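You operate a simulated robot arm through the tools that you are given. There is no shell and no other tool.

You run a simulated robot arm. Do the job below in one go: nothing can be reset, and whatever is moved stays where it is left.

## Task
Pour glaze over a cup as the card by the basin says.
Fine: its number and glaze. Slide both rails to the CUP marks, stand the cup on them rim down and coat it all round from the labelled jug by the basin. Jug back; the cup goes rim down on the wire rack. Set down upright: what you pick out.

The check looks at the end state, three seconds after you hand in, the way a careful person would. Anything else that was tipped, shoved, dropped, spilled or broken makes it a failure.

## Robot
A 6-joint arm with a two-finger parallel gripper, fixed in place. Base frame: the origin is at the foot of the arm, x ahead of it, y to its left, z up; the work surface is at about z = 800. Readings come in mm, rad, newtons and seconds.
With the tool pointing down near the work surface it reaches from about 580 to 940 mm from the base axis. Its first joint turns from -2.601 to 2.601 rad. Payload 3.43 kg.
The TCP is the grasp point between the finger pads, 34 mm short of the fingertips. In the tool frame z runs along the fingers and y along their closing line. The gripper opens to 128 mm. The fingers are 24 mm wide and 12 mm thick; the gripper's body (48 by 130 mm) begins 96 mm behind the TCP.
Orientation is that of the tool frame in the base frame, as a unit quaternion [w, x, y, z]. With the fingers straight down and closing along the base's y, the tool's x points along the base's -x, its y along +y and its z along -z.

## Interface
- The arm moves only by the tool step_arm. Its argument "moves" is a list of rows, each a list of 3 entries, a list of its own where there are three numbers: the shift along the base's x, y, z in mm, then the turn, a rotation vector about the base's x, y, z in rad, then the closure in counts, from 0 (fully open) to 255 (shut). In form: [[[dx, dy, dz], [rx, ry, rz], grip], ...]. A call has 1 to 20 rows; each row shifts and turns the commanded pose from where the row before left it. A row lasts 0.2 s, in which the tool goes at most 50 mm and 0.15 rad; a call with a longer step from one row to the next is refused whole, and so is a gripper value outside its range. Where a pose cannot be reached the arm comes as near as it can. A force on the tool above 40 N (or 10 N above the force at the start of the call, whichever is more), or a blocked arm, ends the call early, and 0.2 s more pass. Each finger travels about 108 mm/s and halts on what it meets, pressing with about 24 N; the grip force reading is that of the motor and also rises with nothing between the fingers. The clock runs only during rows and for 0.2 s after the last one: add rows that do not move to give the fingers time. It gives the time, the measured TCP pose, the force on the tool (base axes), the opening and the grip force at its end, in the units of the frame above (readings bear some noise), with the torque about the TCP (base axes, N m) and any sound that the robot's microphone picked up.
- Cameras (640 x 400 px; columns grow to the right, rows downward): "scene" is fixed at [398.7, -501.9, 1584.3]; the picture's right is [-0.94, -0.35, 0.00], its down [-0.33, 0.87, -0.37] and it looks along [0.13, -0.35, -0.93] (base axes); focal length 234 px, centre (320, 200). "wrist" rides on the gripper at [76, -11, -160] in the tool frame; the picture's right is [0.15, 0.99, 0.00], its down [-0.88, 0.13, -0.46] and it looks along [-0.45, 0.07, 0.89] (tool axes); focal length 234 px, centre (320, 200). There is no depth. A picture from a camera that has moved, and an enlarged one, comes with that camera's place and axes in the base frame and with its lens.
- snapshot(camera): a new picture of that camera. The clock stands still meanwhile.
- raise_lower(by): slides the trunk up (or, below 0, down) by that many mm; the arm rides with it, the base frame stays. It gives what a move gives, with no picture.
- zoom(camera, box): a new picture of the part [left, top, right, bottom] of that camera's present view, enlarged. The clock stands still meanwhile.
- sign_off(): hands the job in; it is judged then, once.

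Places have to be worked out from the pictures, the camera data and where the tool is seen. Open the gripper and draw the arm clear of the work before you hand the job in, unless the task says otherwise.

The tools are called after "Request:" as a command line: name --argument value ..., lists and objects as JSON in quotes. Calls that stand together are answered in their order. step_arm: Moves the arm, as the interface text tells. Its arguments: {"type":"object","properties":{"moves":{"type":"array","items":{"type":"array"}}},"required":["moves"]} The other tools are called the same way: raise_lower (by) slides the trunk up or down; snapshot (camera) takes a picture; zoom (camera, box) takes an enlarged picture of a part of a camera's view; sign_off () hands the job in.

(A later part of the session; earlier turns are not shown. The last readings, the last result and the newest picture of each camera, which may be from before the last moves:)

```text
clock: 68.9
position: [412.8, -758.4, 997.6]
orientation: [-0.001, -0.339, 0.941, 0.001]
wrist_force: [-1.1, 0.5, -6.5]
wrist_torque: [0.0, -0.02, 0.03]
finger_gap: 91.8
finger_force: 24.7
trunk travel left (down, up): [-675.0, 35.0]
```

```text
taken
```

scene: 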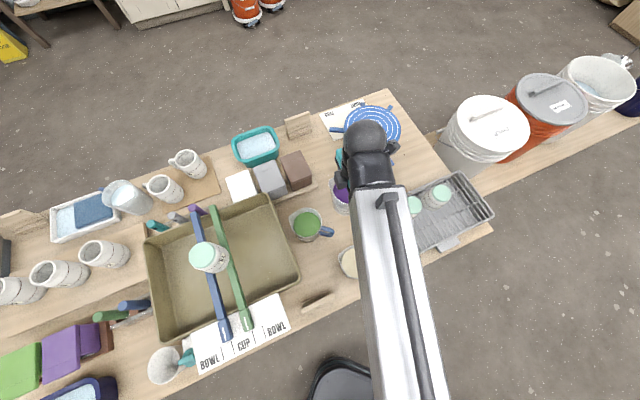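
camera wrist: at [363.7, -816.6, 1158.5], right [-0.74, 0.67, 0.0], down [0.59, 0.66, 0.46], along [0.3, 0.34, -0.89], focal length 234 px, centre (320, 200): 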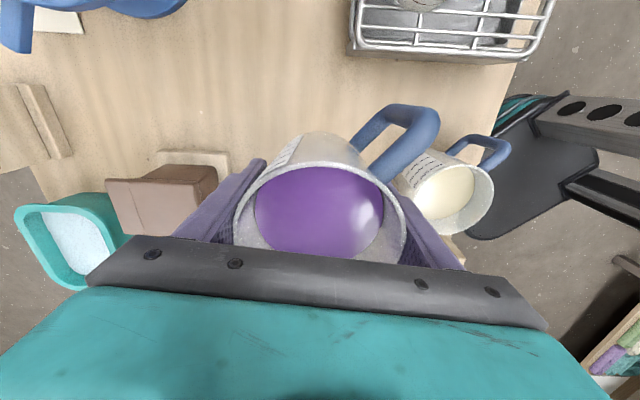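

All steady. Now I'll carry it smoothly toward the basin, stopping about 100 mm short of the cup, turning so the spout will pour along the basin's long direction.

Request:
step_arm --moves '[[[5.5, 6.5, 4.2], [0, 0, 0.0216], 230], [[8.2, 9.8, 6.3], [0, 0, 0.0324], 230], [[11, 13, 8.4], [0, 0, 0.0432], 230], [[11, 13, 8.4], [0, 0, 0.0432], 230], [[11, 13, 8.4], [0, 0, 0.0432], 230], [[11, 13, 8.4], [0, 0, 0.0432], 230], [[11, 13, 8.4], [0, 0, 0.0432], 230], [[11, 13, 8.4], [0, 0, 0.0432], 230], [[11, 13, 8.4], [0, 0, 0.0432], 230], [[11, 13, 8.4], [0, 0, 0.0432], 230], [[11, 13, 8.4], [0, 0, 0.0432], 230], [[11, 13, 8.4], [0, 0, 0.0432], 230], [[11, 13, 8.4], [0, 0, 0.0432], 230], [[11, 13, 8.4], [0, 0, 0.0432], 230], [[11, 13, 8.4], [0, 0, 0.0432], 230], [[8.2, 9.8, 6.3], [0, 0, 0.0324], 230], [[5.5, 6.5, 4.2], [0, 0, 0.0216], 230], [[0, 0, 0], [0, 0, 0], 230]]'

Request:
snapshot --camera "wrist"

Request:
snapshot --camera "scene"

```text
clock: 72.7
position: [584.1, -555.5, 1129.5]
orientation: [0.0, -0.63, 0.776, 0.001]
wrist_force: [0.8, -0.3, -6.1]
wrist_torque: [-0.01, -0.03, -0.02]
finger_gap: 92.1
finger_force: 23.8
trunk travel left (down, up): [-675.0, 35.0]
```

```text
taken
camera wrist: at [581.1, -633.6, 1289.1], right [-1.0, 0.06, 0.0], down [0.05, 0.89, 0.46], along [0.02, 0.46, -0.89], focal length 234 px, centre (320, 200)
```

wrist: 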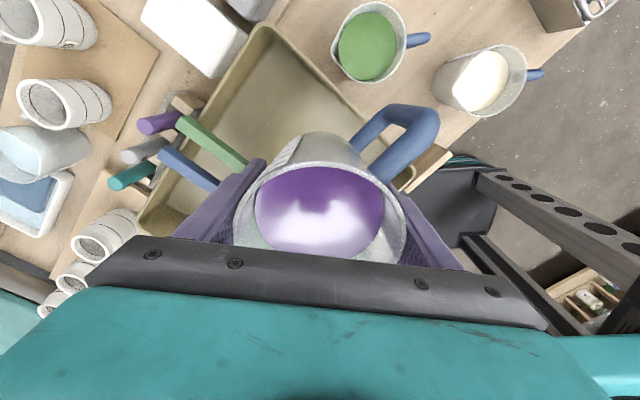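

```text
taken
```

scene: 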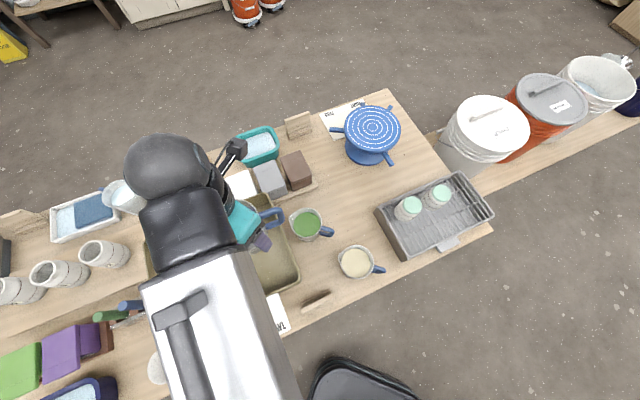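

The jug is in place about 102 mm from the cup along the pouring direction. I'll move in a little, lower slightly, and start tilting gently to about 12° while checking the readings.

Request:
step_arm --moves '[[[2, 2, -4], [0, 0, 0], 230], [[2.5, 2.4, -7], [0, 0, 0], 230], [[2.4, 2.3, -8], [0, 0, 0], 230], [[2.4, 2.3, -5], [0, 0, 0], 230], [[0, 0, -2], [-0.0209, 0.0215, 0], 230], [[0, 0, -1], [-0.0348, 0.0359, 0], 230], [[0, 0, 0], [-0.0348, 0.0359, 0], 230], [[0, 0, 0], [-0.0348, 0.0359, 0], 230], [[0, 0, 0], [-0.0209, 0.0215, 0], 230], [[0, 0, 0], [0, 0, 0], 230]]'

Request:
snapshot --camera "wrist"

Request:
snapshot --camera "scene"

```text
clock: 74.9
position: [593.3, -549.3, 1102.7]
orientation: [-0.106, -0.627, 0.772, -0.008]
wrist_force: [-0.5, -0.5, -6.3]
wrist_torque: [0.01, -0.03, -0.02]
finger_gap: 91.7
finger_force: 24.1
trunk travel left (down, up): [-675.0, 35.0]
```

```text
taken
camera wrist: at [615.2, -601.2, 1270.3], right [-0.99, 0.07, 0.14], down [0.11, 0.94, 0.31], along [-0.11, 0.32, -0.94], focal length 234 px, centre (320, 200)
```

wrist: 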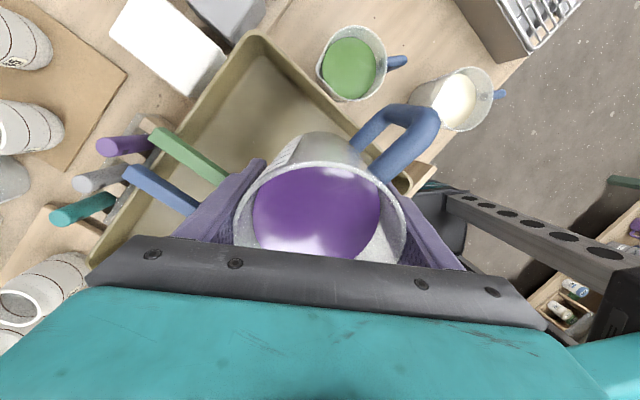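

```text
taken
```

scene: 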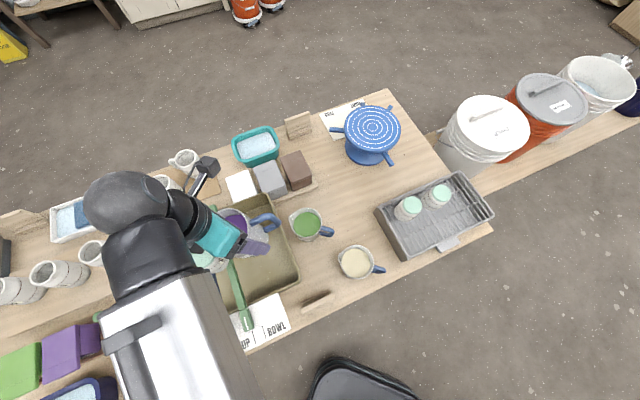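

Tilt is 12°, weight unchanged (6.3 N), so nothing has poured yet. The scene camera can now glimpse the jug and cup; zooming in there.

Request:
zoom --camera "scene" --box '[180, 190, 300, 300]'

Request:
zoom --camera "wrist" --box '[230, 110, 430, 270]'

```text
3.64 times, centred on (240, 245) of scene
camera zoom: at [398.7, -501.9, 1584.3], right [-0.94, -0.35, 0.0], down [-0.33, 0.87, -0.37], along [0.13, -0.35, -0.93], focal length 849 px, centre (611, 36)
```

zoom: 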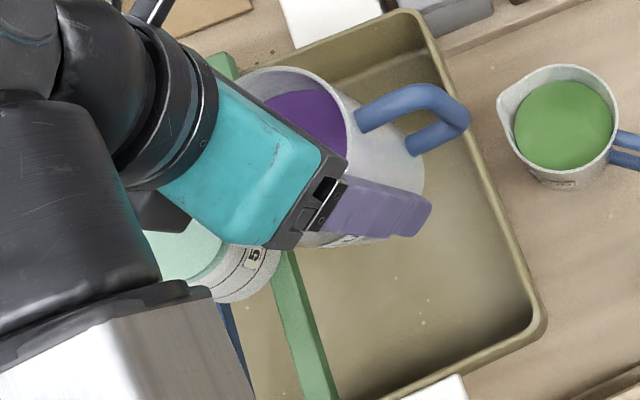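

```text
2.50 times, centred on (330, 190) of wrist
camera zoom: at [615.2, -601.2, 1270.3], right [-0.99, 0.07, 0.14], down [0.11, 0.94, 0.31], along [-0.11, 0.32, -0.94], focal length 585 px, centre (295, 225)
```

zoom: 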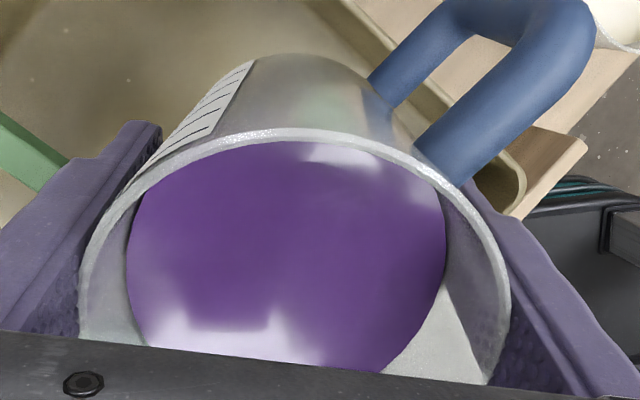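

Geometry looks right: the lip is about 22 mm short of the cup's centre and well above it. I'll start the pour, tilting slowly from 12° to about 24° while holding the lip in place, then check how much left the jug.

Request:
step_arm --moves '[[[-0.6, -0.2, 1.5], [-0.01455, 0.015, 0], 230], [[-0.6, -0.2, 1.5], [-0.01455, 0.015, 0], 230], [[-0.6, -0.2, 1.5], [-0.01455, 0.015, 0], 230], [[-0.6, -0.2, 1.5], [-0.01455, 0.015, 0], 230], [[-0.6, -0.2, 1.5], [-0.01455, 0.015, 0], 230], [[-0.6, -0.2, 1.5], [-0.01455, 0.015, 0], 230]]'

Request:
zoom --camera "scene" --box '[180, 190, 300, 300]'

Request:
zoom --camera "wrist" --box '[230, 110, 430, 270]'

```text
clock: 76.3
position: [590.5, -548.1, 1111.1]
orientation: [-0.167, -0.622, 0.765, -0.013]
wrist_force: [0.4, -0.4, -6.7]
wrist_torque: [-0.02, 0.04, 0.05]
finger_gap: 91.9
finger_force: 23.5
trunk travel left (down, up): [-675.0, 35.0]
```

```text
3.64 times, centred on (240, 245) of scene
camera zoom: at [398.7, -501.9, 1584.3], right [-0.94, -0.35, 0.0], down [-0.33, 0.87, -0.37], along [0.13, -0.35, -0.93], focal length 849 px, centre (611, 36)
```

zoom: 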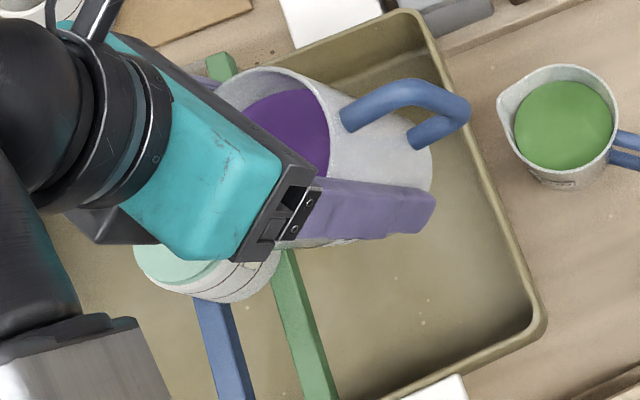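

```text
2.50 times, centred on (330, 190) of wrist
camera zoom: at [627.1, -587.0, 1281.3], right [-0.97, 0.09, 0.23], down [0.14, 0.97, 0.21], along [-0.2, 0.24, -0.95], focal length 585 px, centre (295, 225)
```

zoom: 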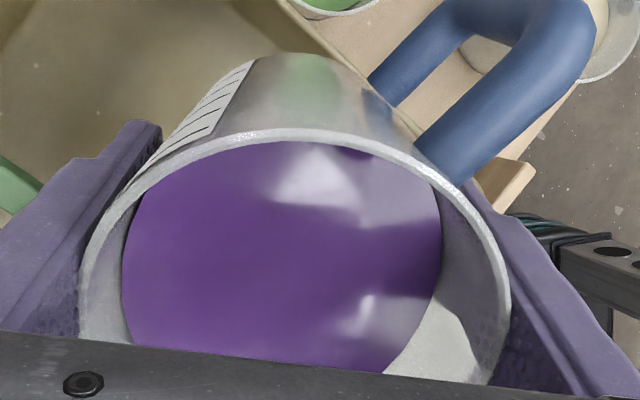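

At 19° still no change in weight. I'll continue tilting in small steps, keeping the lip in place.

Request:
step_arm --moves '[[[-0.3, -0.3, 1.6], [-0.01455, 0.015, 0], 230], [[-0.3, -0.3, 1.6], [-0.01455, 0.015, 0], 230], [[-0.3, -0.3, 1.6], [-0.01455, 0.015, 0], 230], [[-0.3, -0.3, 1.6], [-0.01455, 0.015, 0], 230], [[-0.3, -0.3, 1.6], [-0.01455, 0.015, 0], 230]]'

Request:
zoom --camera "scene" --box '[180, 190, 300, 300]'

Request:
zoom --camera "wrist" --box '[230, 110, 430, 270]'

```text
clock: 77.5
position: [588.2, -548.9, 1119.3]
orientation: [-0.219, -0.615, 0.758, -0.017]
wrist_force: [-0.4, 0.1, -7.0]
wrist_torque: [-0.01, 0.01, 0.02]
finger_gap: 91.7
finger_force: 24.1
trunk travel left (down, up): [-675.0, 35.0]
```

```text
3.64 times, centred on (240, 245) of scene
camera zoom: at [398.7, -501.9, 1584.3], right [-0.94, -0.35, 0.0], down [-0.33, 0.87, -0.37], along [0.13, -0.35, -0.93], focal length 849 px, centre (611, 36)
```

zoom: 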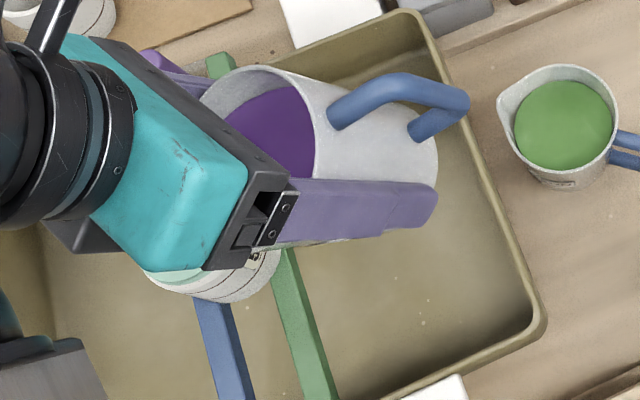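

```text
2.50 times, centred on (330, 190) of wrist
camera zoom: at [637.8, -576.2, 1288.1], right [-0.95, 0.1, 0.29], down [0.15, 0.98, 0.13], along [-0.27, 0.17, -0.95], focal length 585 px, centre (295, 225)
```

zoom: 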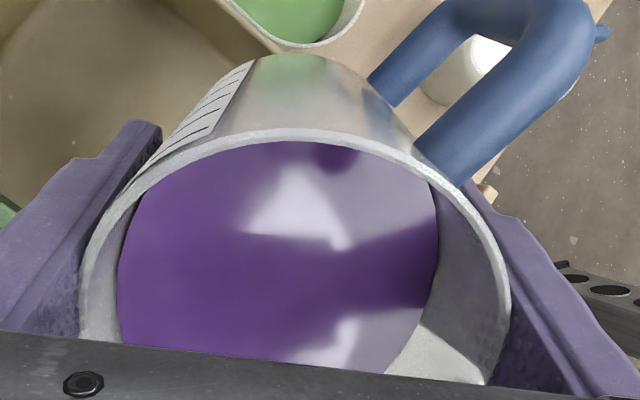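

25° and still nothing leaving. I'll continue in small steps.

Request:
step_arm --moves '[[[-0.2, -0.2, 1.6], [-0.01455, 0.015, 0], 230], [[-0.2, -0.2, 1.6], [-0.01455, 0.015, 0], 230], [[-0.2, -0.2, 1.6], [-0.01455, 0.015, 0], 230], [[-0.2, -0.2, 1.6], [-0.01455, 0.015, 0], 230], [[0, 0, 0], [0, 0, 0], 230]]'

Request:
zoom --camera "scene" --box '[180, 190, 300, 300]'

Request:
zoom --camera "wrist" --box '[230, 110, 430, 270]'

```text
clock: 78.7
position: [588.7, -551.7, 1124.4]
orientation: [-0.259, -0.609, 0.75, -0.022]
wrist_force: [0.3, 0.3, -6.6]
wrist_torque: [0.0, 0.01, -0.01]
finger_gap: 91.8
finger_force: 23.7
trunk travel left (down, up): [-675.0, 35.0]
```

```text
3.64 times, centred on (240, 245) of scene
camera zoom: at [398.7, -501.9, 1584.3], right [-0.94, -0.35, 0.0], down [-0.33, 0.87, -0.37], along [0.13, -0.35, -0.93], focal length 849 px, centre (611, 36)
```

zoom: 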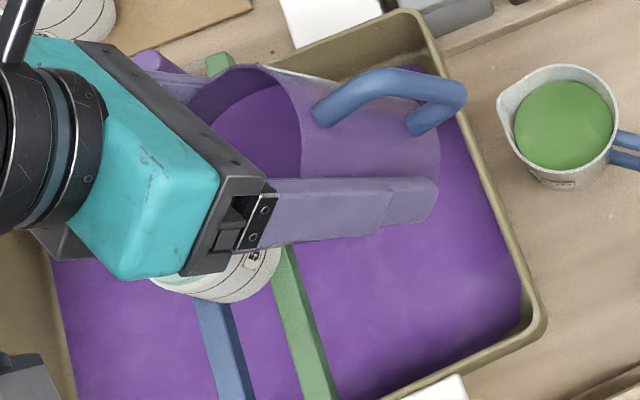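

```text
2.50 times, centred on (330, 190) of wrist
camera zoom: at [647.2, -567.9, 1292.0], right [-0.93, 0.12, 0.34], down [0.15, 0.99, 0.07], along [-0.33, 0.11, -0.94], focal length 585 px, centre (295, 225)
```

zoom: 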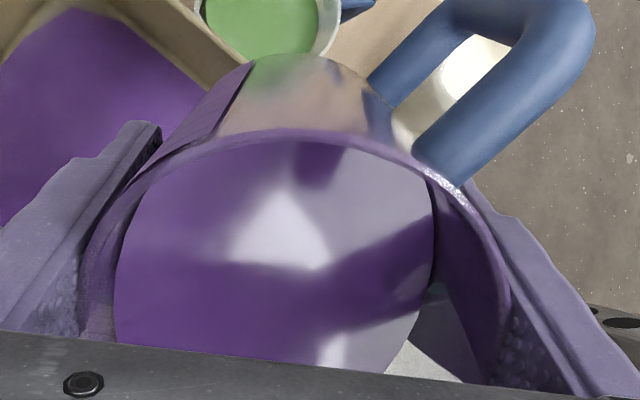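

Glaze has begun flowing: the basin floor is now purple. The part of the cup I can see is still white, so I'll move the lip in a circle over the cup's top while tilting slowly, to wash every side.

Request:
step_arm --moves '[[[-6.96, 7.18, 0.8], [-0.007, 0.0072, 0], 230], [[-6.96, 7.18, 0.8], [-0.007, 0.0072, 0], 230], [[-3.65, -7.02, 0.8], [-0.007, 0.0072, 0], 230], [[-3.65, -7.02, 0.8], [-0.007, 0.0072, 0], 230], [[3.42, -7.13, 0.8], [-0.007, 0.0072, 0], 230], [[3.42, -7.13, 0.8], [-0.007, 0.0072, 0], 230]]'

Request:
zoom --camera "scene" --box '[180, 190, 300, 300]'

Request:
snapshot --camera "wrist"

```text
clock: 80.1
position: [572.3, -565.9, 1130.0]
orientation: [-0.288, -0.604, 0.743, -0.023]
wrist_force: [0.0, -0.8, -4.7]
wrist_torque: [-0.03, 0.03, 0.0]
finger_gap: 91.9
finger_force: 24.0
trunk travel left (down, up): [-675.0, 35.0]
```

```text
3.64 times, centred on (240, 245) of scene
camera zoom: at [398.7, -501.9, 1584.3], right [-0.94, -0.35, 0.0], down [-0.33, 0.87, -0.37], along [0.13, -0.35, -0.93], focal length 849 px, centre (611, 36)
```

zoom: 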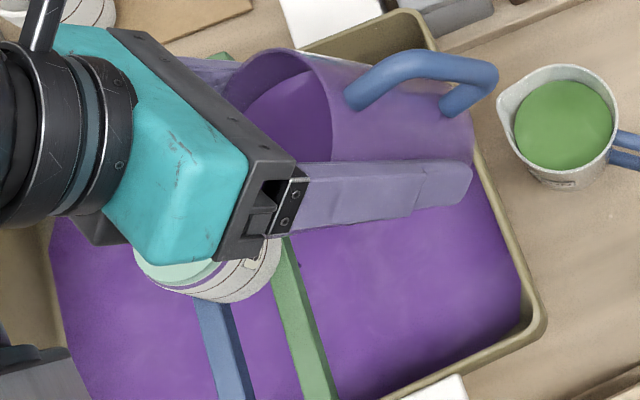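

```text
taken
camera wrist: at [639.2, -575.4, 1295.0], right [-0.92, 0.14, 0.38], down [0.16, 0.99, 0.02], along [-0.37, 0.08, -0.93], focal length 234 px, centre (320, 200)
```

wrist: 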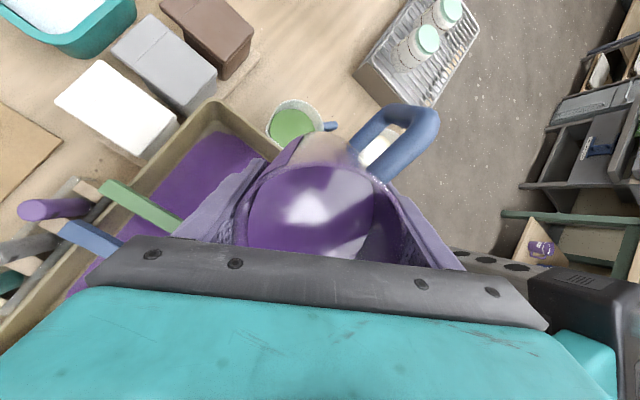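

The weight has dropped to 4.7 N, yet the visible side of the cup is still white, so I'll tip the jug back to stop the flow and inspect before using more.

Request:
step_arm --moves '[[[0, 0, 0], [0.0557, -0.0574, 0], 230], [[0, 0, 0], [0.0557, -0.0574, 0], 230], [[0, 0, 0], [0.0348, -0.0359, 0], 230], [[0, 0, 0], [0, 0, 0], 230]]'

Request:
zoom --camera "scene" --box '[160, 180, 300, 310]'

Request:
snapshot --camera "wrist"

```text
clock: 81.1
position: [572.7, -565.0, 1130.4]
orientation: [-0.185, -0.619, 0.763, -0.014]
wrist_force: [0.0, -0.6, -6.5]
wrist_torque: [-0.01, -0.01, 0.02]
finger_gap: 92.0
finger_force: 23.5
trunk travel left (down, up): [-675.0, 35.0]
```

```text
3.08 times, centred on (230, 245) of scene
camera zoom: at [398.7, -501.9, 1584.3], right [-0.94, -0.35, 0.0], down [-0.33, 0.87, -0.37], along [0.13, -0.35, -0.93], focal length 719 px, centre (597, 62)
```

zoom: 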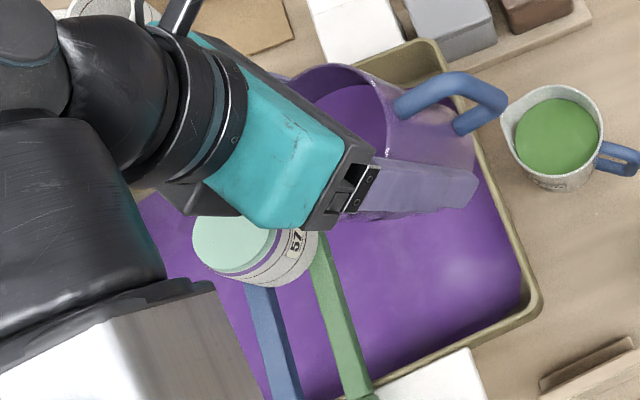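

```text
taken
camera wrist: at [614.0, -599.4, 1300.1], right [-0.96, 0.09, 0.25], down [0.14, 0.97, 0.19], along [-0.22, 0.21, -0.95], focal length 234 px, centre (320, 200)
```

wrist: 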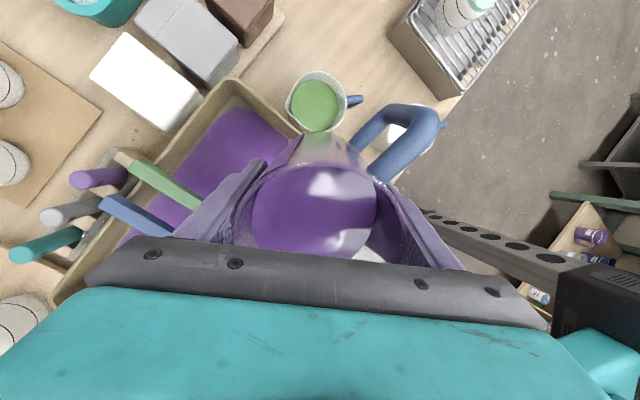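

The weight reading is back near 6.5 N, so that dip was noise. Let me zoom in on the cup, which is now partly visible.

Request:
zoom --camera "scene" --box '[190, 235, 240, 285]'

Request:
zoom --camera "wrist" --box '[230, 120, 430, 260]'

```text
8.00 times, centred on (215, 260) of scene
camera zoom: at [398.7, -501.9, 1584.3], right [-0.94, -0.35, 0.0], down [-0.33, 0.87, -0.37], along [0.13, -0.35, -0.93], focal length 1869 px, centre (1160, -280)
```

zoom: 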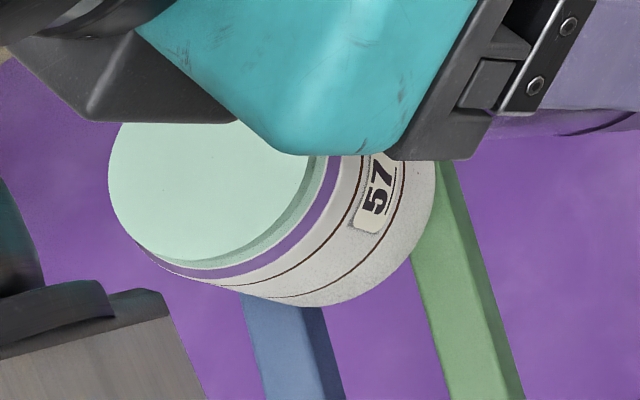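

```text
2.86 times, centred on (330, 190) of wrist
camera zoom: at [614.0, -599.4, 1300.1], right [-0.96, 0.09, 0.25], down [0.14, 0.97, 0.19], along [-0.22, 0.21, -0.95], focal length 669 px, centre (291, 229)
```

zoom: 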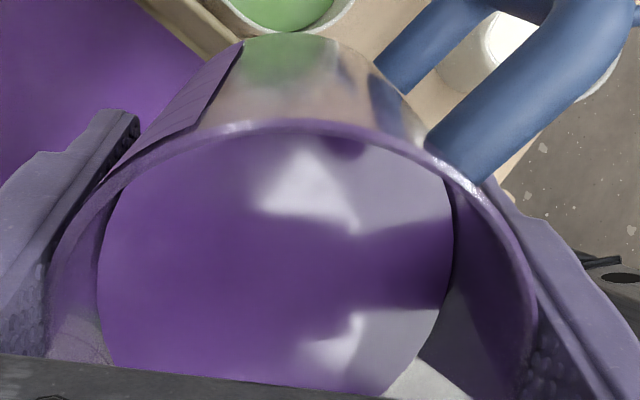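

A purple band has formed round the cup's shoulder on the side I can see, so glaze landing on the top does run down the sides. I'll bring the lip back over the cup and pour again in a small circle.

Request:
step_arm --moves '[[[5.8, 5.7, 1], [-0.0348, 0.0359, 0], 230], [[5.8, 5.7, 1], [-0.0348, 0.0359, 0], 230], [[5.8, 5.7, 1], [-0.0348, 0.0359, 0], 230], [[-8.35, 8.62, 0.8], [-0.007, 0.0072, 0], 230], [[-3.66, -8.43, 0.8], [-0.007, 0.0072, 0], 230], [[3.41, -8.54, 0.8], [-0.007, 0.0072, 0], 230], [[8.43, -3.66, 0.8], [-0.007, 0.0072, 0], 230], [[8.54, 3.41, 0.8], [-0.007, 0.0072, 0], 230], [[3.66, 8.43, 0.8], [-0.007, 0.0072, 0], 230], [[-3.41, 8.54, 0.8], [-0.007, 0.0072, 0], 230], [[-8.43, 3.66, 0.8], [-0.007, 0.0072, 0], 230], [[-8.54, -3.41, 0.8], [-0.007, 0.0072, 0], 230], [[8.35, -8.62, 0.8], [-0.007, 0.0072, 0], 230]]'

Request:
zoom --camera "scene" --box '[160, 180, 300, 310]'

Request:
zoom --camera "scene" --box '[190, 235, 240, 285]'

Request:
snapshot --camera "wrist"

```text
clock: 83.9
position: [590.8, -547.8, 1140.5]
orientation: [-0.306, -0.601, 0.738, -0.026]
wrist_force: [0.6, 0.8, -6.6]
wrist_torque: [-0.02, 0.04, 0.03]
finger_gap: 91.7
finger_force: 23.9
trunk travel left (down, up): [-675.0, 35.0]
```

```text
3.08 times, centred on (230, 245) of scene
camera zoom: at [398.7, -501.9, 1584.3], right [-0.94, -0.35, 0.0], down [-0.33, 0.87, -0.37], along [0.13, -0.35, -0.93], focal length 719 px, centre (597, 62)
```

zoom: 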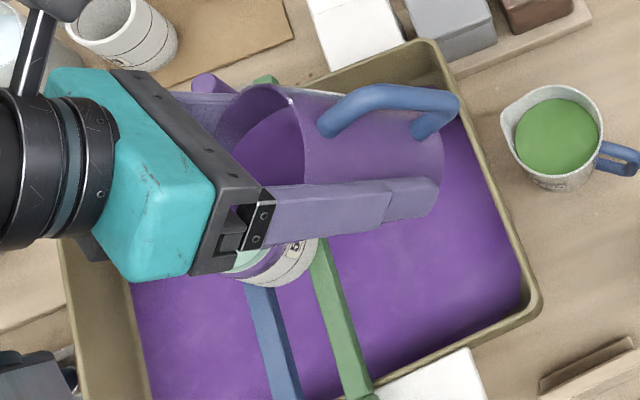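

```text
8.00 times, centred on (215, 260) of scene
camera zoom: at [398.7, -501.9, 1584.3], right [-0.94, -0.35, 0.0], down [-0.33, 0.87, -0.37], along [0.13, -0.35, -0.93], focal length 1869 px, centre (1160, -280)
```

zoom: 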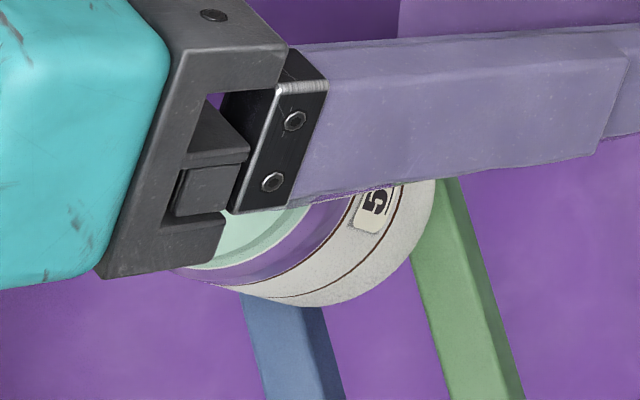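

```text
taken
camera wrist: at [662.3, -553.2, 1303.3], right [-0.91, 0.15, 0.4], down [0.16, 0.99, -0.01], along [-0.39, 0.05, -0.92], focal length 234 px, centre (320, 200)
```

wrist: 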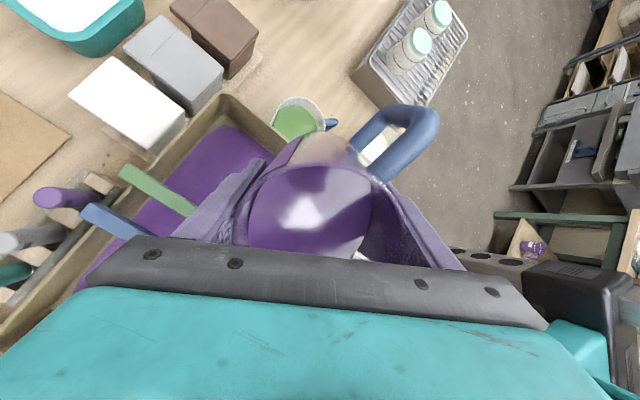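

The band has reached the first brown line. I'll continue with two more small circles at a slowly increasing tilt.

Request:
step_arm --moves '[[[-8.35, 8.62, 0.8], [-0.007, 0.0072, 0], 230], [[-3.66, -8.43, 0.8], [-0.007, 0.0072, 0], 230], [[3.41, -8.54, 0.8], [-0.007, 0.0072, 0], 230], [[8.43, -3.66, 0.8], [-0.007, 0.0072, 0], 230], [[8.54, 3.41, 0.8], [-0.007, 0.0072, 0], 230], [[3.66, 8.43, 0.8], [-0.007, 0.0072, 0], 230], [[-3.41, 8.54, 0.8], [-0.007, 0.0072, 0], 230], [[-8.43, 3.66, 0.8], [-0.007, 0.0072, 0], 230], [[-8.54, -3.41, 0.8], [-0.007, 0.0072, 0], 230], [[8.35, -8.62, 0.8], [-0.007, 0.0072, 0], 230]]'

Request:
zoom --camera "scene" --box '[160, 180, 300, 310]'

Request:
zoom --camera "scene" --box '[190, 235, 240, 285]'

```text
clock: 86.1
position: [591.3, -546.4, 1148.5]
orientation: [-0.353, -0.59, 0.726, -0.03]
wrist_force: [0.3, -0.2, -5.8]
wrist_torque: [0.01, -0.01, -0.01]
finger_gap: 91.9
finger_force: 23.4
trunk travel left (down, up): [-675.0, 35.0]
```

```text
3.08 times, centred on (230, 245) of scene
camera zoom: at [398.7, -501.9, 1584.3], right [-0.94, -0.35, 0.0], down [-0.33, 0.87, -0.37], along [0.13, -0.35, -0.93], focal length 719 px, centre (597, 62)
```

zoom: 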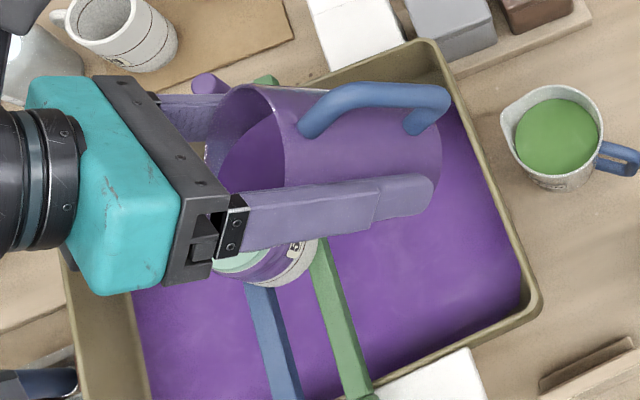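

```text
8.00 times, centred on (215, 260) of scene
camera zoom: at [398.7, -501.9, 1584.3], right [-0.94, -0.35, 0.0], down [-0.33, 0.87, -0.37], along [0.13, -0.35, -0.93], focal length 1869 px, centre (1160, -280)
```

zoom: 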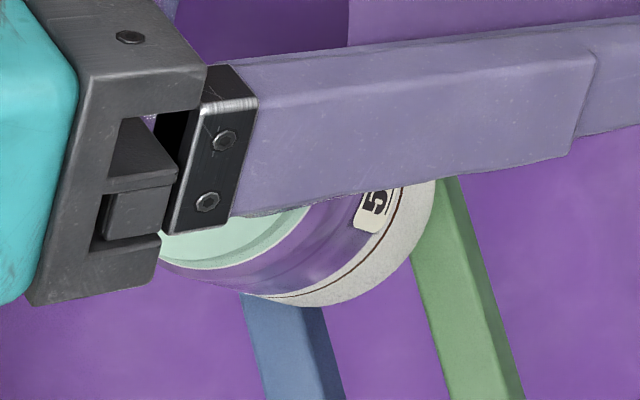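

The coat is now about two-thirds down. Another circle at slowly increasing tilt.

Request:
step_arm --moves '[[[-8.35, 8.62, 0.8], [-0.007, 0.0072, 0], 230], [[-3.66, -8.43, 0.8], [-0.007, 0.0072, 0], 230], [[3.41, -8.54, 0.8], [-0.007, 0.0072, 0], 230], [[8.43, -3.66, 0.8], [-0.007, 0.0072, 0], 230], [[8.54, 3.41, 0.8], [-0.007, 0.0072, 0], 230], [[3.66, 8.43, 0.8], [-0.007, 0.0072, 0], 230], [[-3.41, 8.54, 0.8], [-0.007, 0.0072, 0], 230], [[-8.43, 3.66, 0.8], [-0.007, 0.0072, 0], 230], [[-8.54, -3.41, 0.8], [-0.007, 0.0072, 0], 230], [[8.35, -8.62, 0.8], [-0.007, 0.0072, 0], 230]]'

Request:
zoom --camera "scene" --box '[160, 180, 300, 310]'

Request:
zoom --camera "scene" --box '[190, 235, 240, 285]'

Request:
snapshot --camera "wrist"

```text
clock: 88.3
position: [591.7, -546.2, 1156.8]
orientation: [-0.399, -0.578, 0.711, -0.033]
wrist_force: [-1.0, 0.3, -5.9]
wrist_torque: [-0.01, 0.0, -0.01]
finger_gap: 91.9
finger_force: 23.5
trunk travel left (down, up): [-675.0, 35.0]
```

```text
3.08 times, centred on (230, 245) of scene
camera zoom: at [398.7, -501.9, 1584.3], right [-0.94, -0.35, 0.0], down [-0.33, 0.87, -0.37], along [0.13, -0.35, -0.93], focal length 719 px, centre (597, 62)
```

zoom: 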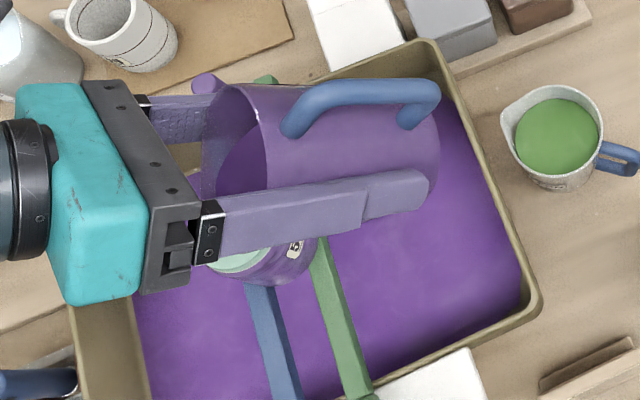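

```text
8.00 times, centred on (215, 260) of scene
camera zoom: at [398.7, -501.9, 1584.3], right [-0.94, -0.35, 0.0], down [-0.33, 0.87, -0.37], along [0.13, -0.35, -0.93], focal length 1869 px, centre (1160, -280)
```

zoom: 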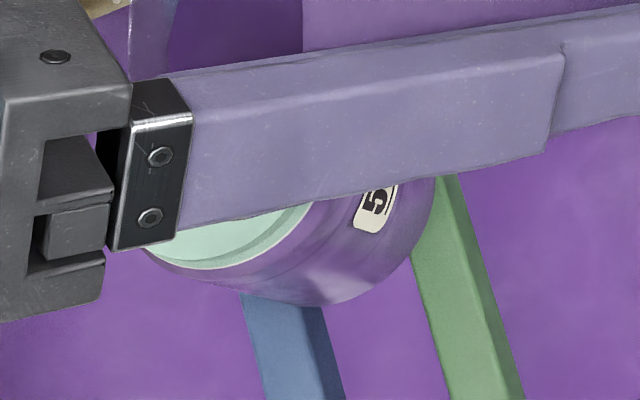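

```text
taken
camera wrist: at [684.8, -530.7, 1307.4], right [-0.84, 0.21, 0.5], down [0.14, 0.97, -0.17], along [-0.52, -0.07, -0.85], focal length 234 px, centre (320, 200)
```

wrist: 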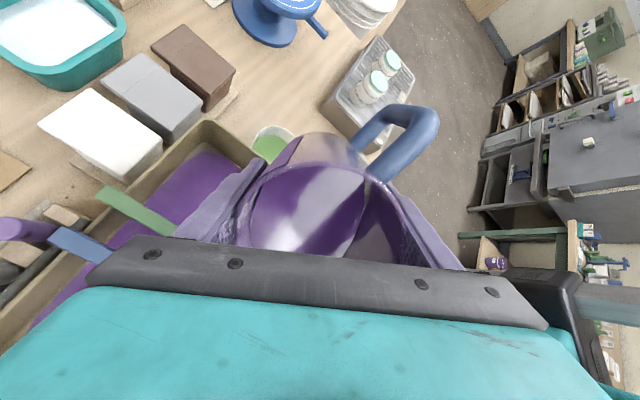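

The visible side is now purple right down to the rim. I'll tip the jug back upright over the basin and then inspect the hidden sides.

Request:
step_arm --moves '[[[-1, -1, 0], [0.07, -0.0722, 0], 230], [[-2, -2, 0], [0.09, -0.0928, 0], 230], [[-2, -2, 0], [0.09, -0.0928, 0], 230], [[-2, -2, 0], [0.09, -0.0928, 0], 230], [[-2, -2, 0], [0.09, -0.0928, 0], 230], [[-2, -2, 0], [0.09, -0.0928, 0], 230], [[-1, -1, 0], [0.052, -0.0536, 0], 230], [[0, 0, 0], [0, 0, 0], 230], [[0, 0, 0], [0, 0, 0], 230]]'

Request:
snapshot --camera "scene"

Request:
zoom --camera "scene" --box '[160, 180, 300, 310]'

Request:
snapshot --camera "wrist"

```text
clock: 90.3
position: [579.1, -559.7, 1156.7]
orientation: [-0.001, -0.63, 0.776, 0.001]
wrist_force: [0.1, 0.3, -5.1]
wrist_torque: [-0.01, -0.03, 0.02]
finger_gap: 91.6
finger_force: 24.0
trunk travel left (down, up): [-675.0, 35.0]
```

```text
taken
```

scene: 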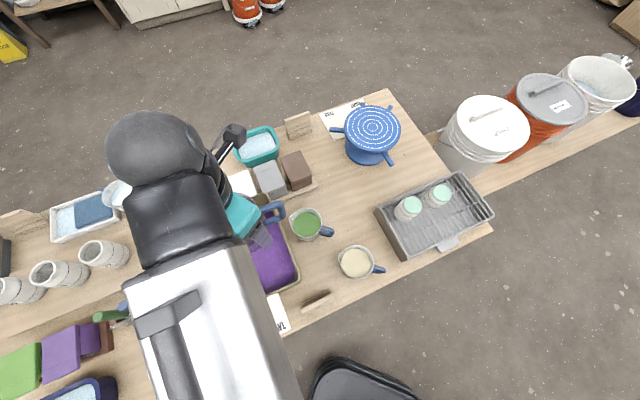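

```text
3.08 times, centred on (230, 245) of scene
camera zoom: at [398.7, -501.9, 1584.3], right [-0.94, -0.35, 0.0], down [-0.33, 0.87, -0.37], along [0.13, -0.35, -0.93], focal length 719 px, centre (597, 62)
```

zoom: 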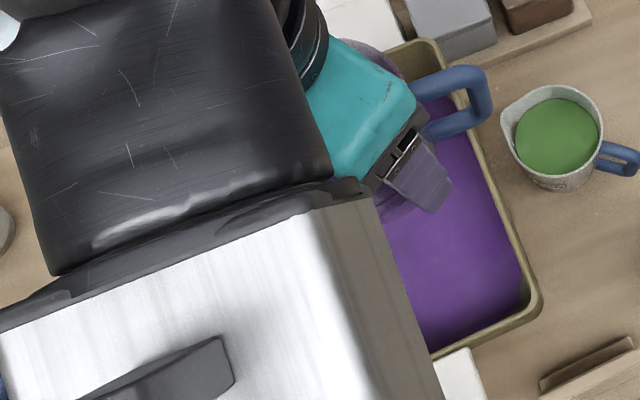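

```text
taken
camera wrist: at [575.2, -636.9, 1317.7], right [-1.0, 0.06, 0.0], down [0.05, 0.89, 0.46], along [0.02, 0.46, -0.89], focal length 234 px, centre (320, 200)
```

wrist: 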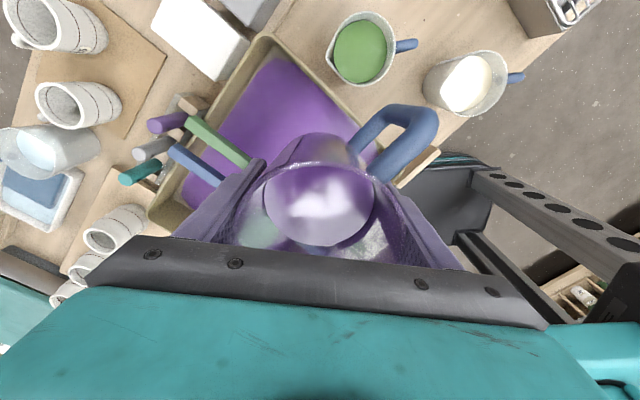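

The jug is upright again and lighter (about 5.1 N). I'll hold it over the basin for a moment so any drip falls there, then carry it back above its place by the reverse path.

Request:
step_arm --moves '[[[0, 0, 0], [0, 0, 0], 230], [[0, 0, 0], [0, 0, 0], 230], [[0, 0, 0], [0, 0, 0], 230], [[0, 0, 0], [0, 0, 0], 230], [[0, 0, 0], [0, 0, 0], 230], [[0, 0, 0], [0, 0, 0], 230], [[0, 0, 0], [0, 0, 0], 230], [[0, 0, 0], [0, 0, 0], 230]]'

Request:
step_arm --moves '[[[-5.3, -6.4, -2], [0, 0, -0.0216], 230], [[-8, -9.6, -4], [0, 0, -0.0324], 230], [[-10.65, -12.8, -6], [0, 0, -0.0432], 230], [[-10.65, -12.8, -8], [0, 0, -0.0432], 230], [[-10.65, -12.8, -10], [0, 0, -0.0432], 230], [[-10.65, -12.8, -12], [0, 0, -0.0432], 230], [[-10.65, -12.8, -12], [0, 0, -0.0432], 230], [[-10.65, -12.8, -12], [0, 0, -0.0432], 230], [[-10.65, -12.8, -12], [0, 0, -0.0432], 230], [[-10.65, -12.8, -12], [0, 0, -0.0432], 230], [[-10.65, -12.8, -12], [0, 0, -0.0432], 230], [[-10.65, -12.8, -12], [0, 0, -0.0432], 230], [[-10.65, -12.8, -12], [0, 0, -0.0432], 230], [[-10.65, -12.8, -12], [0, 0, -0.0432], 230], [[-10.65, -12.8, -10], [0, 0, -0.0432], 230], [[-8, -9.6, -6], [0, 0, -0.0324], 230], [[-5.3, -6.4, -3], [0, 0, -0.0216], 230], [[0, 0, 0], [0, 0, 0], 230]]'

Request:
snapshot --camera "wrist"

Request:
snapshot --camera "scene"

Request:
zoom --camera "scene" --box '[180, 210, 260, 290]'

```text
clock: 92.1
position: [577.5, -560.2, 1156.9]
orientation: [-0.002, -0.631, 0.776, 0.001]
wrist_force: [0.7, -0.4, -4.4]
wrist_torque: [0.03, 0.0, -0.04]
finger_gap: 91.9
finger_force: 24.3
trunk travel left (down, up): [-675.0, 35.0]
```

```text
clock: 95.9
position: [412.4, -757.6, 1000.5]
orientation: [-0.002, -0.339, 0.941, 0.001]
wrist_force: [0.4, 0.4, -4.9]
wrist_torque: [-0.04, 0.01, -0.01]
finger_gap: 91.9
finger_force: 24.7
trunk travel left (down, up): [-675.0, 35.0]
```

```text
taken
camera wrist: at [363.2, -816.1, 1160.8], right [-0.74, 0.67, 0.0], down [0.6, 0.66, 0.46], along [0.3, 0.34, -0.89], focal length 234 px, centre (320, 200)
```

wrist: 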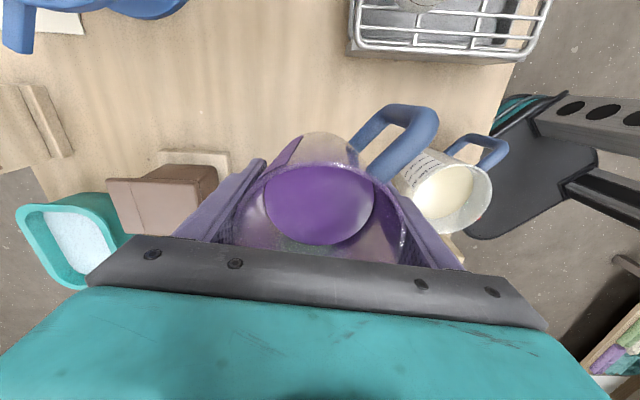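

```text
taken
```

scene: 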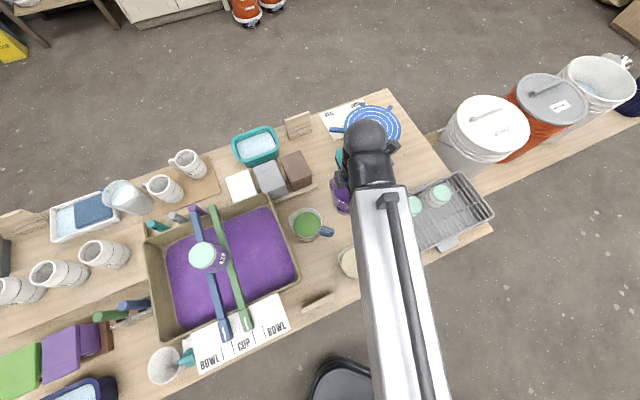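

```text
5.00 times, centred on (220, 250) of scene
camera zoom: at [398.7, -501.9, 1584.3], right [-0.94, -0.35, 0.0], down [-0.33, 0.87, -0.37], along [0.13, -0.35, -0.93], focal length 1168 px, centre (820, -50)
```

zoom: 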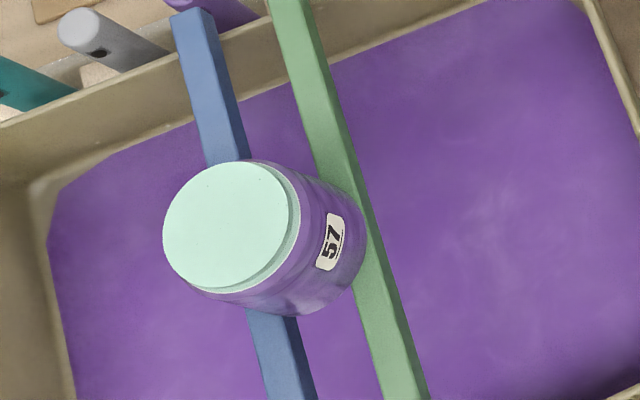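

The visible side is coated to the rim, the foot stays clean and the tag readable. My summed moves put the jug exactly above its original spot (within 0.3 mm), so I'll lower it straight down, slowly at the end.

Request:
step_arm --moves '[[[0, 0, -6], [0, 0, 0], 230], [[0, 0, -12], [0, 0, 0], 230], [[0, 0, -18], [0, 0, 0], 230], [[0, 0, -20], [0, 0, 0], 230], [[0, 0, -20], [0, 0, 0], 230], [[0, 0, -20], [0, 0, 0], 230], [[0, 0, -16], [0, 0, 0], 230], [[0, 0, -12], [0, 0, 0], 230], [[0, 0, -8], [0, 0, 0], 230], [[0, 0, -4], [0, 0, 0], 230], [[0, 0, 0], [0, 0, 0], 230]]'

Request:
snapshot --camera "wrist"

```text
clock: 98.3
position: [412.5, -757.9, 864.4]
orientation: [-0.002, -0.339, 0.941, 0.001]
wrist_force: [0.8, -0.9, -4.5]
wrist_torque: [-0.04, 0.02, -0.03]
finger_gap: 91.5
finger_force: 24.2
trunk travel left (down, up): [-675.0, 35.0]
```

```text
taken
camera wrist: at [362.6, -816.3, 1024.6], right [-0.74, 0.67, 0.0], down [0.6, 0.66, 0.46], along [0.3, 0.34, -0.89], focal length 234 px, centre (320, 200)
```

wrist: 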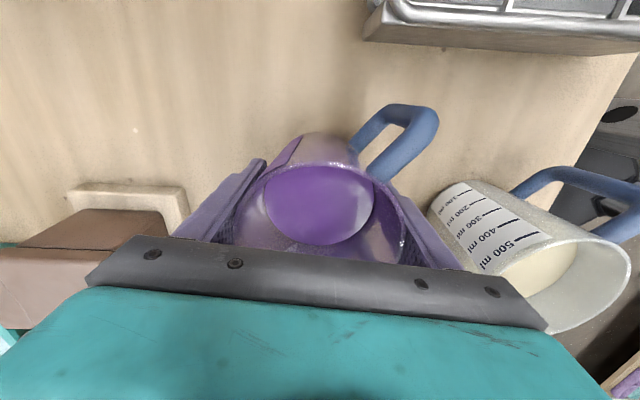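

About 9 mm above the bench; same view as at lift-off. I'll lower the last bit gently and watch for contact.

Request:
step_arm --moves '[[[0.8, 0.2, -3], [0, 0, 0], 230], [[0.7, 0.2, -3], [0, 0, 0], 230], [[0, 0, -2], [0, 0, 0], 230], [[0, 0, -1], [0, 0, 0], 230], [[0, 0, 0], [0, 0, 0], 230]]'

```text
clock: 99.5
position: [413.1, -757.3, 854.5]
orientation: [-0.001, -0.339, 0.941, 0.001]
wrist_force: [-1.6, -1.8, 0.1]
wrist_torque: [-0.34, 0.11, -0.05]
finger_gap: 92.0
finger_force: 24.3
trunk travel left (down, up): [-675.0, 35.0]
```

The load has gone to zero: the jug stands on the bench. Opening slowly and checking before lifting away.

Request:
step_arm --moves '[[[0, 0, 0], [0, 0, 0], 120], [[0, 0, 0], [0, 0, 0], 72], [[0, 0, 0], [0, 0, 0], 60], [[0, 0, 0], [0, 0, 0], 40], [[0, 0, 0], [0, 0, 0], 15], [[0, 0, 0], [0, 0, 0], 0], [[0, 0, 0], [0, 0, 0], 0]]'

Request:
snapshot --camera "wrist"

```text
clock: 101.1
position: [413.6, -757.1, 855.7]
orientation: [-0.002, -0.34, 0.941, 0.001]
wrist_force: [0.2, 0.1, -0.7]
wrist_torque: [-0.03, 0.01, 0.02]
finger_gap: 127.6
finger_force: 0.1
trunk travel left (down, up): [-675.0, 35.0]
```

```text
taken
camera wrist: at [364.3, -815.7, 1015.7], right [-0.74, 0.67, 0.0], down [0.6, 0.66, 0.46], along [0.3, 0.34, -0.89], focal length 234 px, centre (320, 200)
```

wrist: 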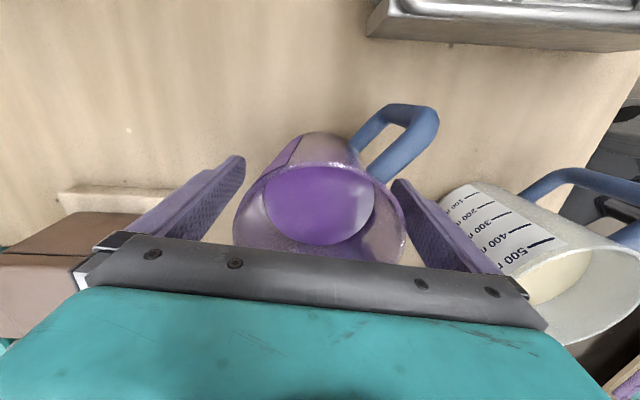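

The jug stands upright in its place with the fingers open. I'll lift straight up, clear of it, and look around.

Request:
step_arm --moves '[[[0, 0, 20], [0, 0, 0], 0], [[0, 0, 40], [0, 0, 0], 0], [[0, 0, 45], [0, 0, 0], 0], [[0, 0, 45], [0, 0, 0], 0], [[0, 0, 40], [0, 0, 0], 0], [[0, 0, 15], [0, 0, 0], 0]]'

Request:
snapshot --camera "wrist"

Request:
snapshot --camera "scene"

```text
clock: 102.5
position: [412.4, -757.2, 1063.4]
orientation: [-0.001, -0.339, 0.941, 0.001]
wrist_force: [-0.2, 0.4, -0.4]
wrist_torque: [-0.02, -0.02, 0.0]
finger_gap: 127.8
finger_force: 0.1
trunk travel left (down, up): [-675.0, 35.0]
```

```text
taken
camera wrist: at [362.9, -815.6, 1222.9], right [-0.74, 0.67, 0.0], down [0.6, 0.66, 0.46], along [0.3, 0.34, -0.89], focal length 234 px, centre (320, 200)
```

wrist: 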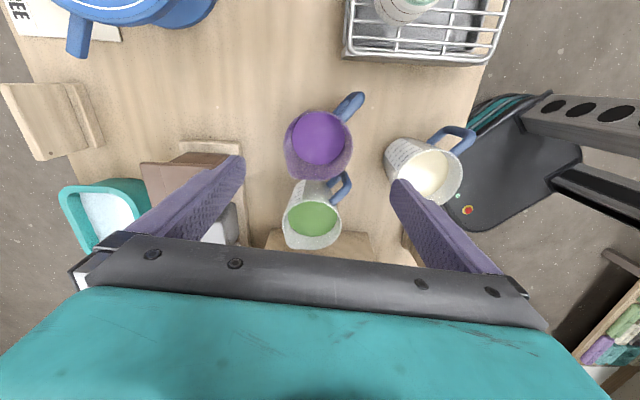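

```text
taken
```

scene: 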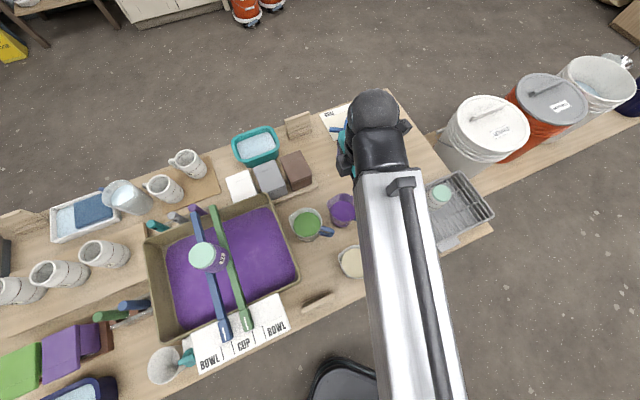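

The jug is back exactly where it was. Now I'll inspect the cup from the side away from the scene camera, beginning from the jug side of the basin.

Request:
step_arm --moves '[[[20, 24, 12], [0, 0, 0.04], 0], [[26, 30, 12], [0, 0, 0.04], 0], [[26, 30, 12], [0.049, -0.05, 0], 0], [[26, 30, 12], [0.049, -0.05, 0], 0], [[26, 30, 12], [0.049, -0.05, 0], 0], [[20, 24, 8], [0.049, -0.05, 0], 0], [[15, 18, 4], [0.049, -0.05, 0], 0], [[10, 11, 0], [0.049, -0.05, 0], 0], [[0, 0, 0], [0.049, -0.05, 0], 0]]'

Request:
snapshot --camera "wrist"

Request:
zoom --camera "wrist" --box '[240, 60, 420, 240]'

```text
clock: 104.5
position: [582.8, -559.6, 1132.4]
orientation: [0.223, -0.367, 0.898, 0.094]
wrist_force: [-0.4, -0.3, 0.1]
wrist_torque: [0.01, -0.02, 0.01]
finger_gap: 128.3
finger_force: 0.0
trunk travel left (down, up): [-675.0, 35.0]
```

```text
taken
camera wrist: at [491.2, -668.4, 1239.3], right [-0.78, 0.62, -0.06], down [0.31, 0.48, 0.82], along [0.53, 0.62, -0.57], focal length 234 px, centre (320, 200)
```

wrist: 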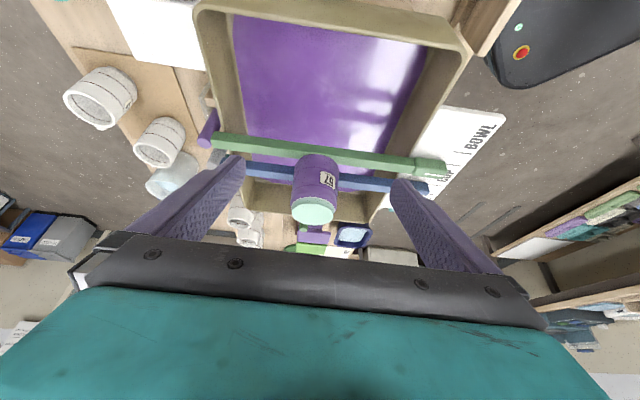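

```text
2.22 times, centred on (330, 150) of wrist
camera zoom: at [491.2, -668.4, 1239.3], right [-0.78, 0.62, -0.06], down [0.31, 0.48, 0.82], along [0.53, 0.62, -0.57], focal length 520 px, centre (298, 311)
```

zoom: 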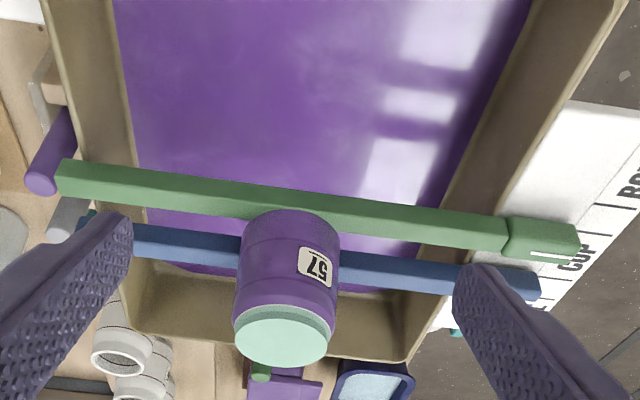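

This side is coated to the rim. A tighter zoom to be sure, then on to the next viewpoint.

Request:
zoom --camera "wrist" --box '[280, 145, 350, 230]'

Request:
step_arm --moves '[[[0, -10, 20], [0, 0, 0.14], 0], [[0, -10, 15], [0, 0, 0.14], 0], [[10, -10, 10], [0, 0, 0.14], 0], [[15, 0, 5], [0, 0, 0.14], 0], [[20, 5, 5], [0, 0, 0.14], 0], [[20, 5, 0], [0, 0, 0.14], 0], [[15, 5, 0], [0, 0, 0.14], 0]]'

Request:
snapshot --camera "wrist"

```text
4.71 times, centred on (315, 188) of wrist
camera zoom: at [491.2, -668.4, 1239.3], right [-0.78, 0.62, -0.06], down [0.31, 0.48, 0.82], along [0.53, 0.62, -0.57], focal length 1102 px, centre (344, 259)
```

zoom: 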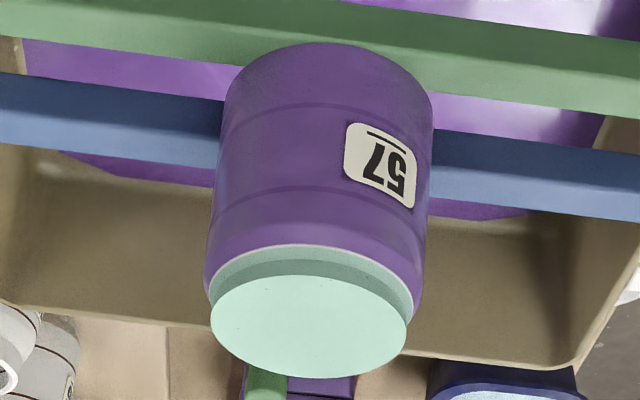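

```text
clock: 106.1
position: [673.7, -517.1, 1062.1]
orientation: [-0.154, 0.747, -0.625, -0.164]
wrist_force: [-0.7, -0.2, 0.6]
wrist_torque: [0.0, -0.01, -0.02]
finger_gap: 128.1
finger_force: 0.1
out of reach, approached as far as the arm can: row 3, 4, 5, 6, 7
trunk travel left (down, up): [-675.0, 35.0]
```

```text
taken
camera wrist: at [706.9, -653.2, 1173.9], right [-0.95, -0.3, -0.09], down [-0.25, 0.56, 0.79], along [-0.19, 0.77, -0.6], focal length 234 px, centre (320, 200)
```

wrist: 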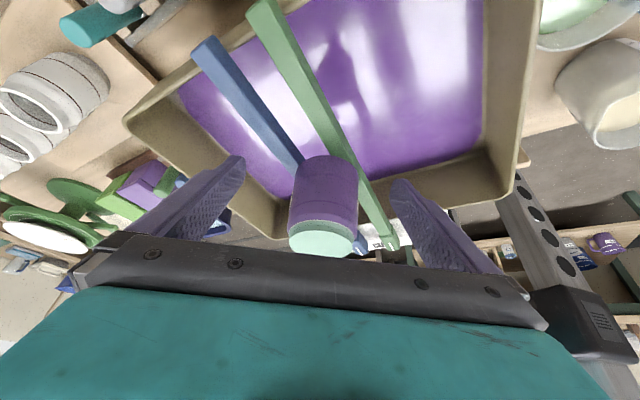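

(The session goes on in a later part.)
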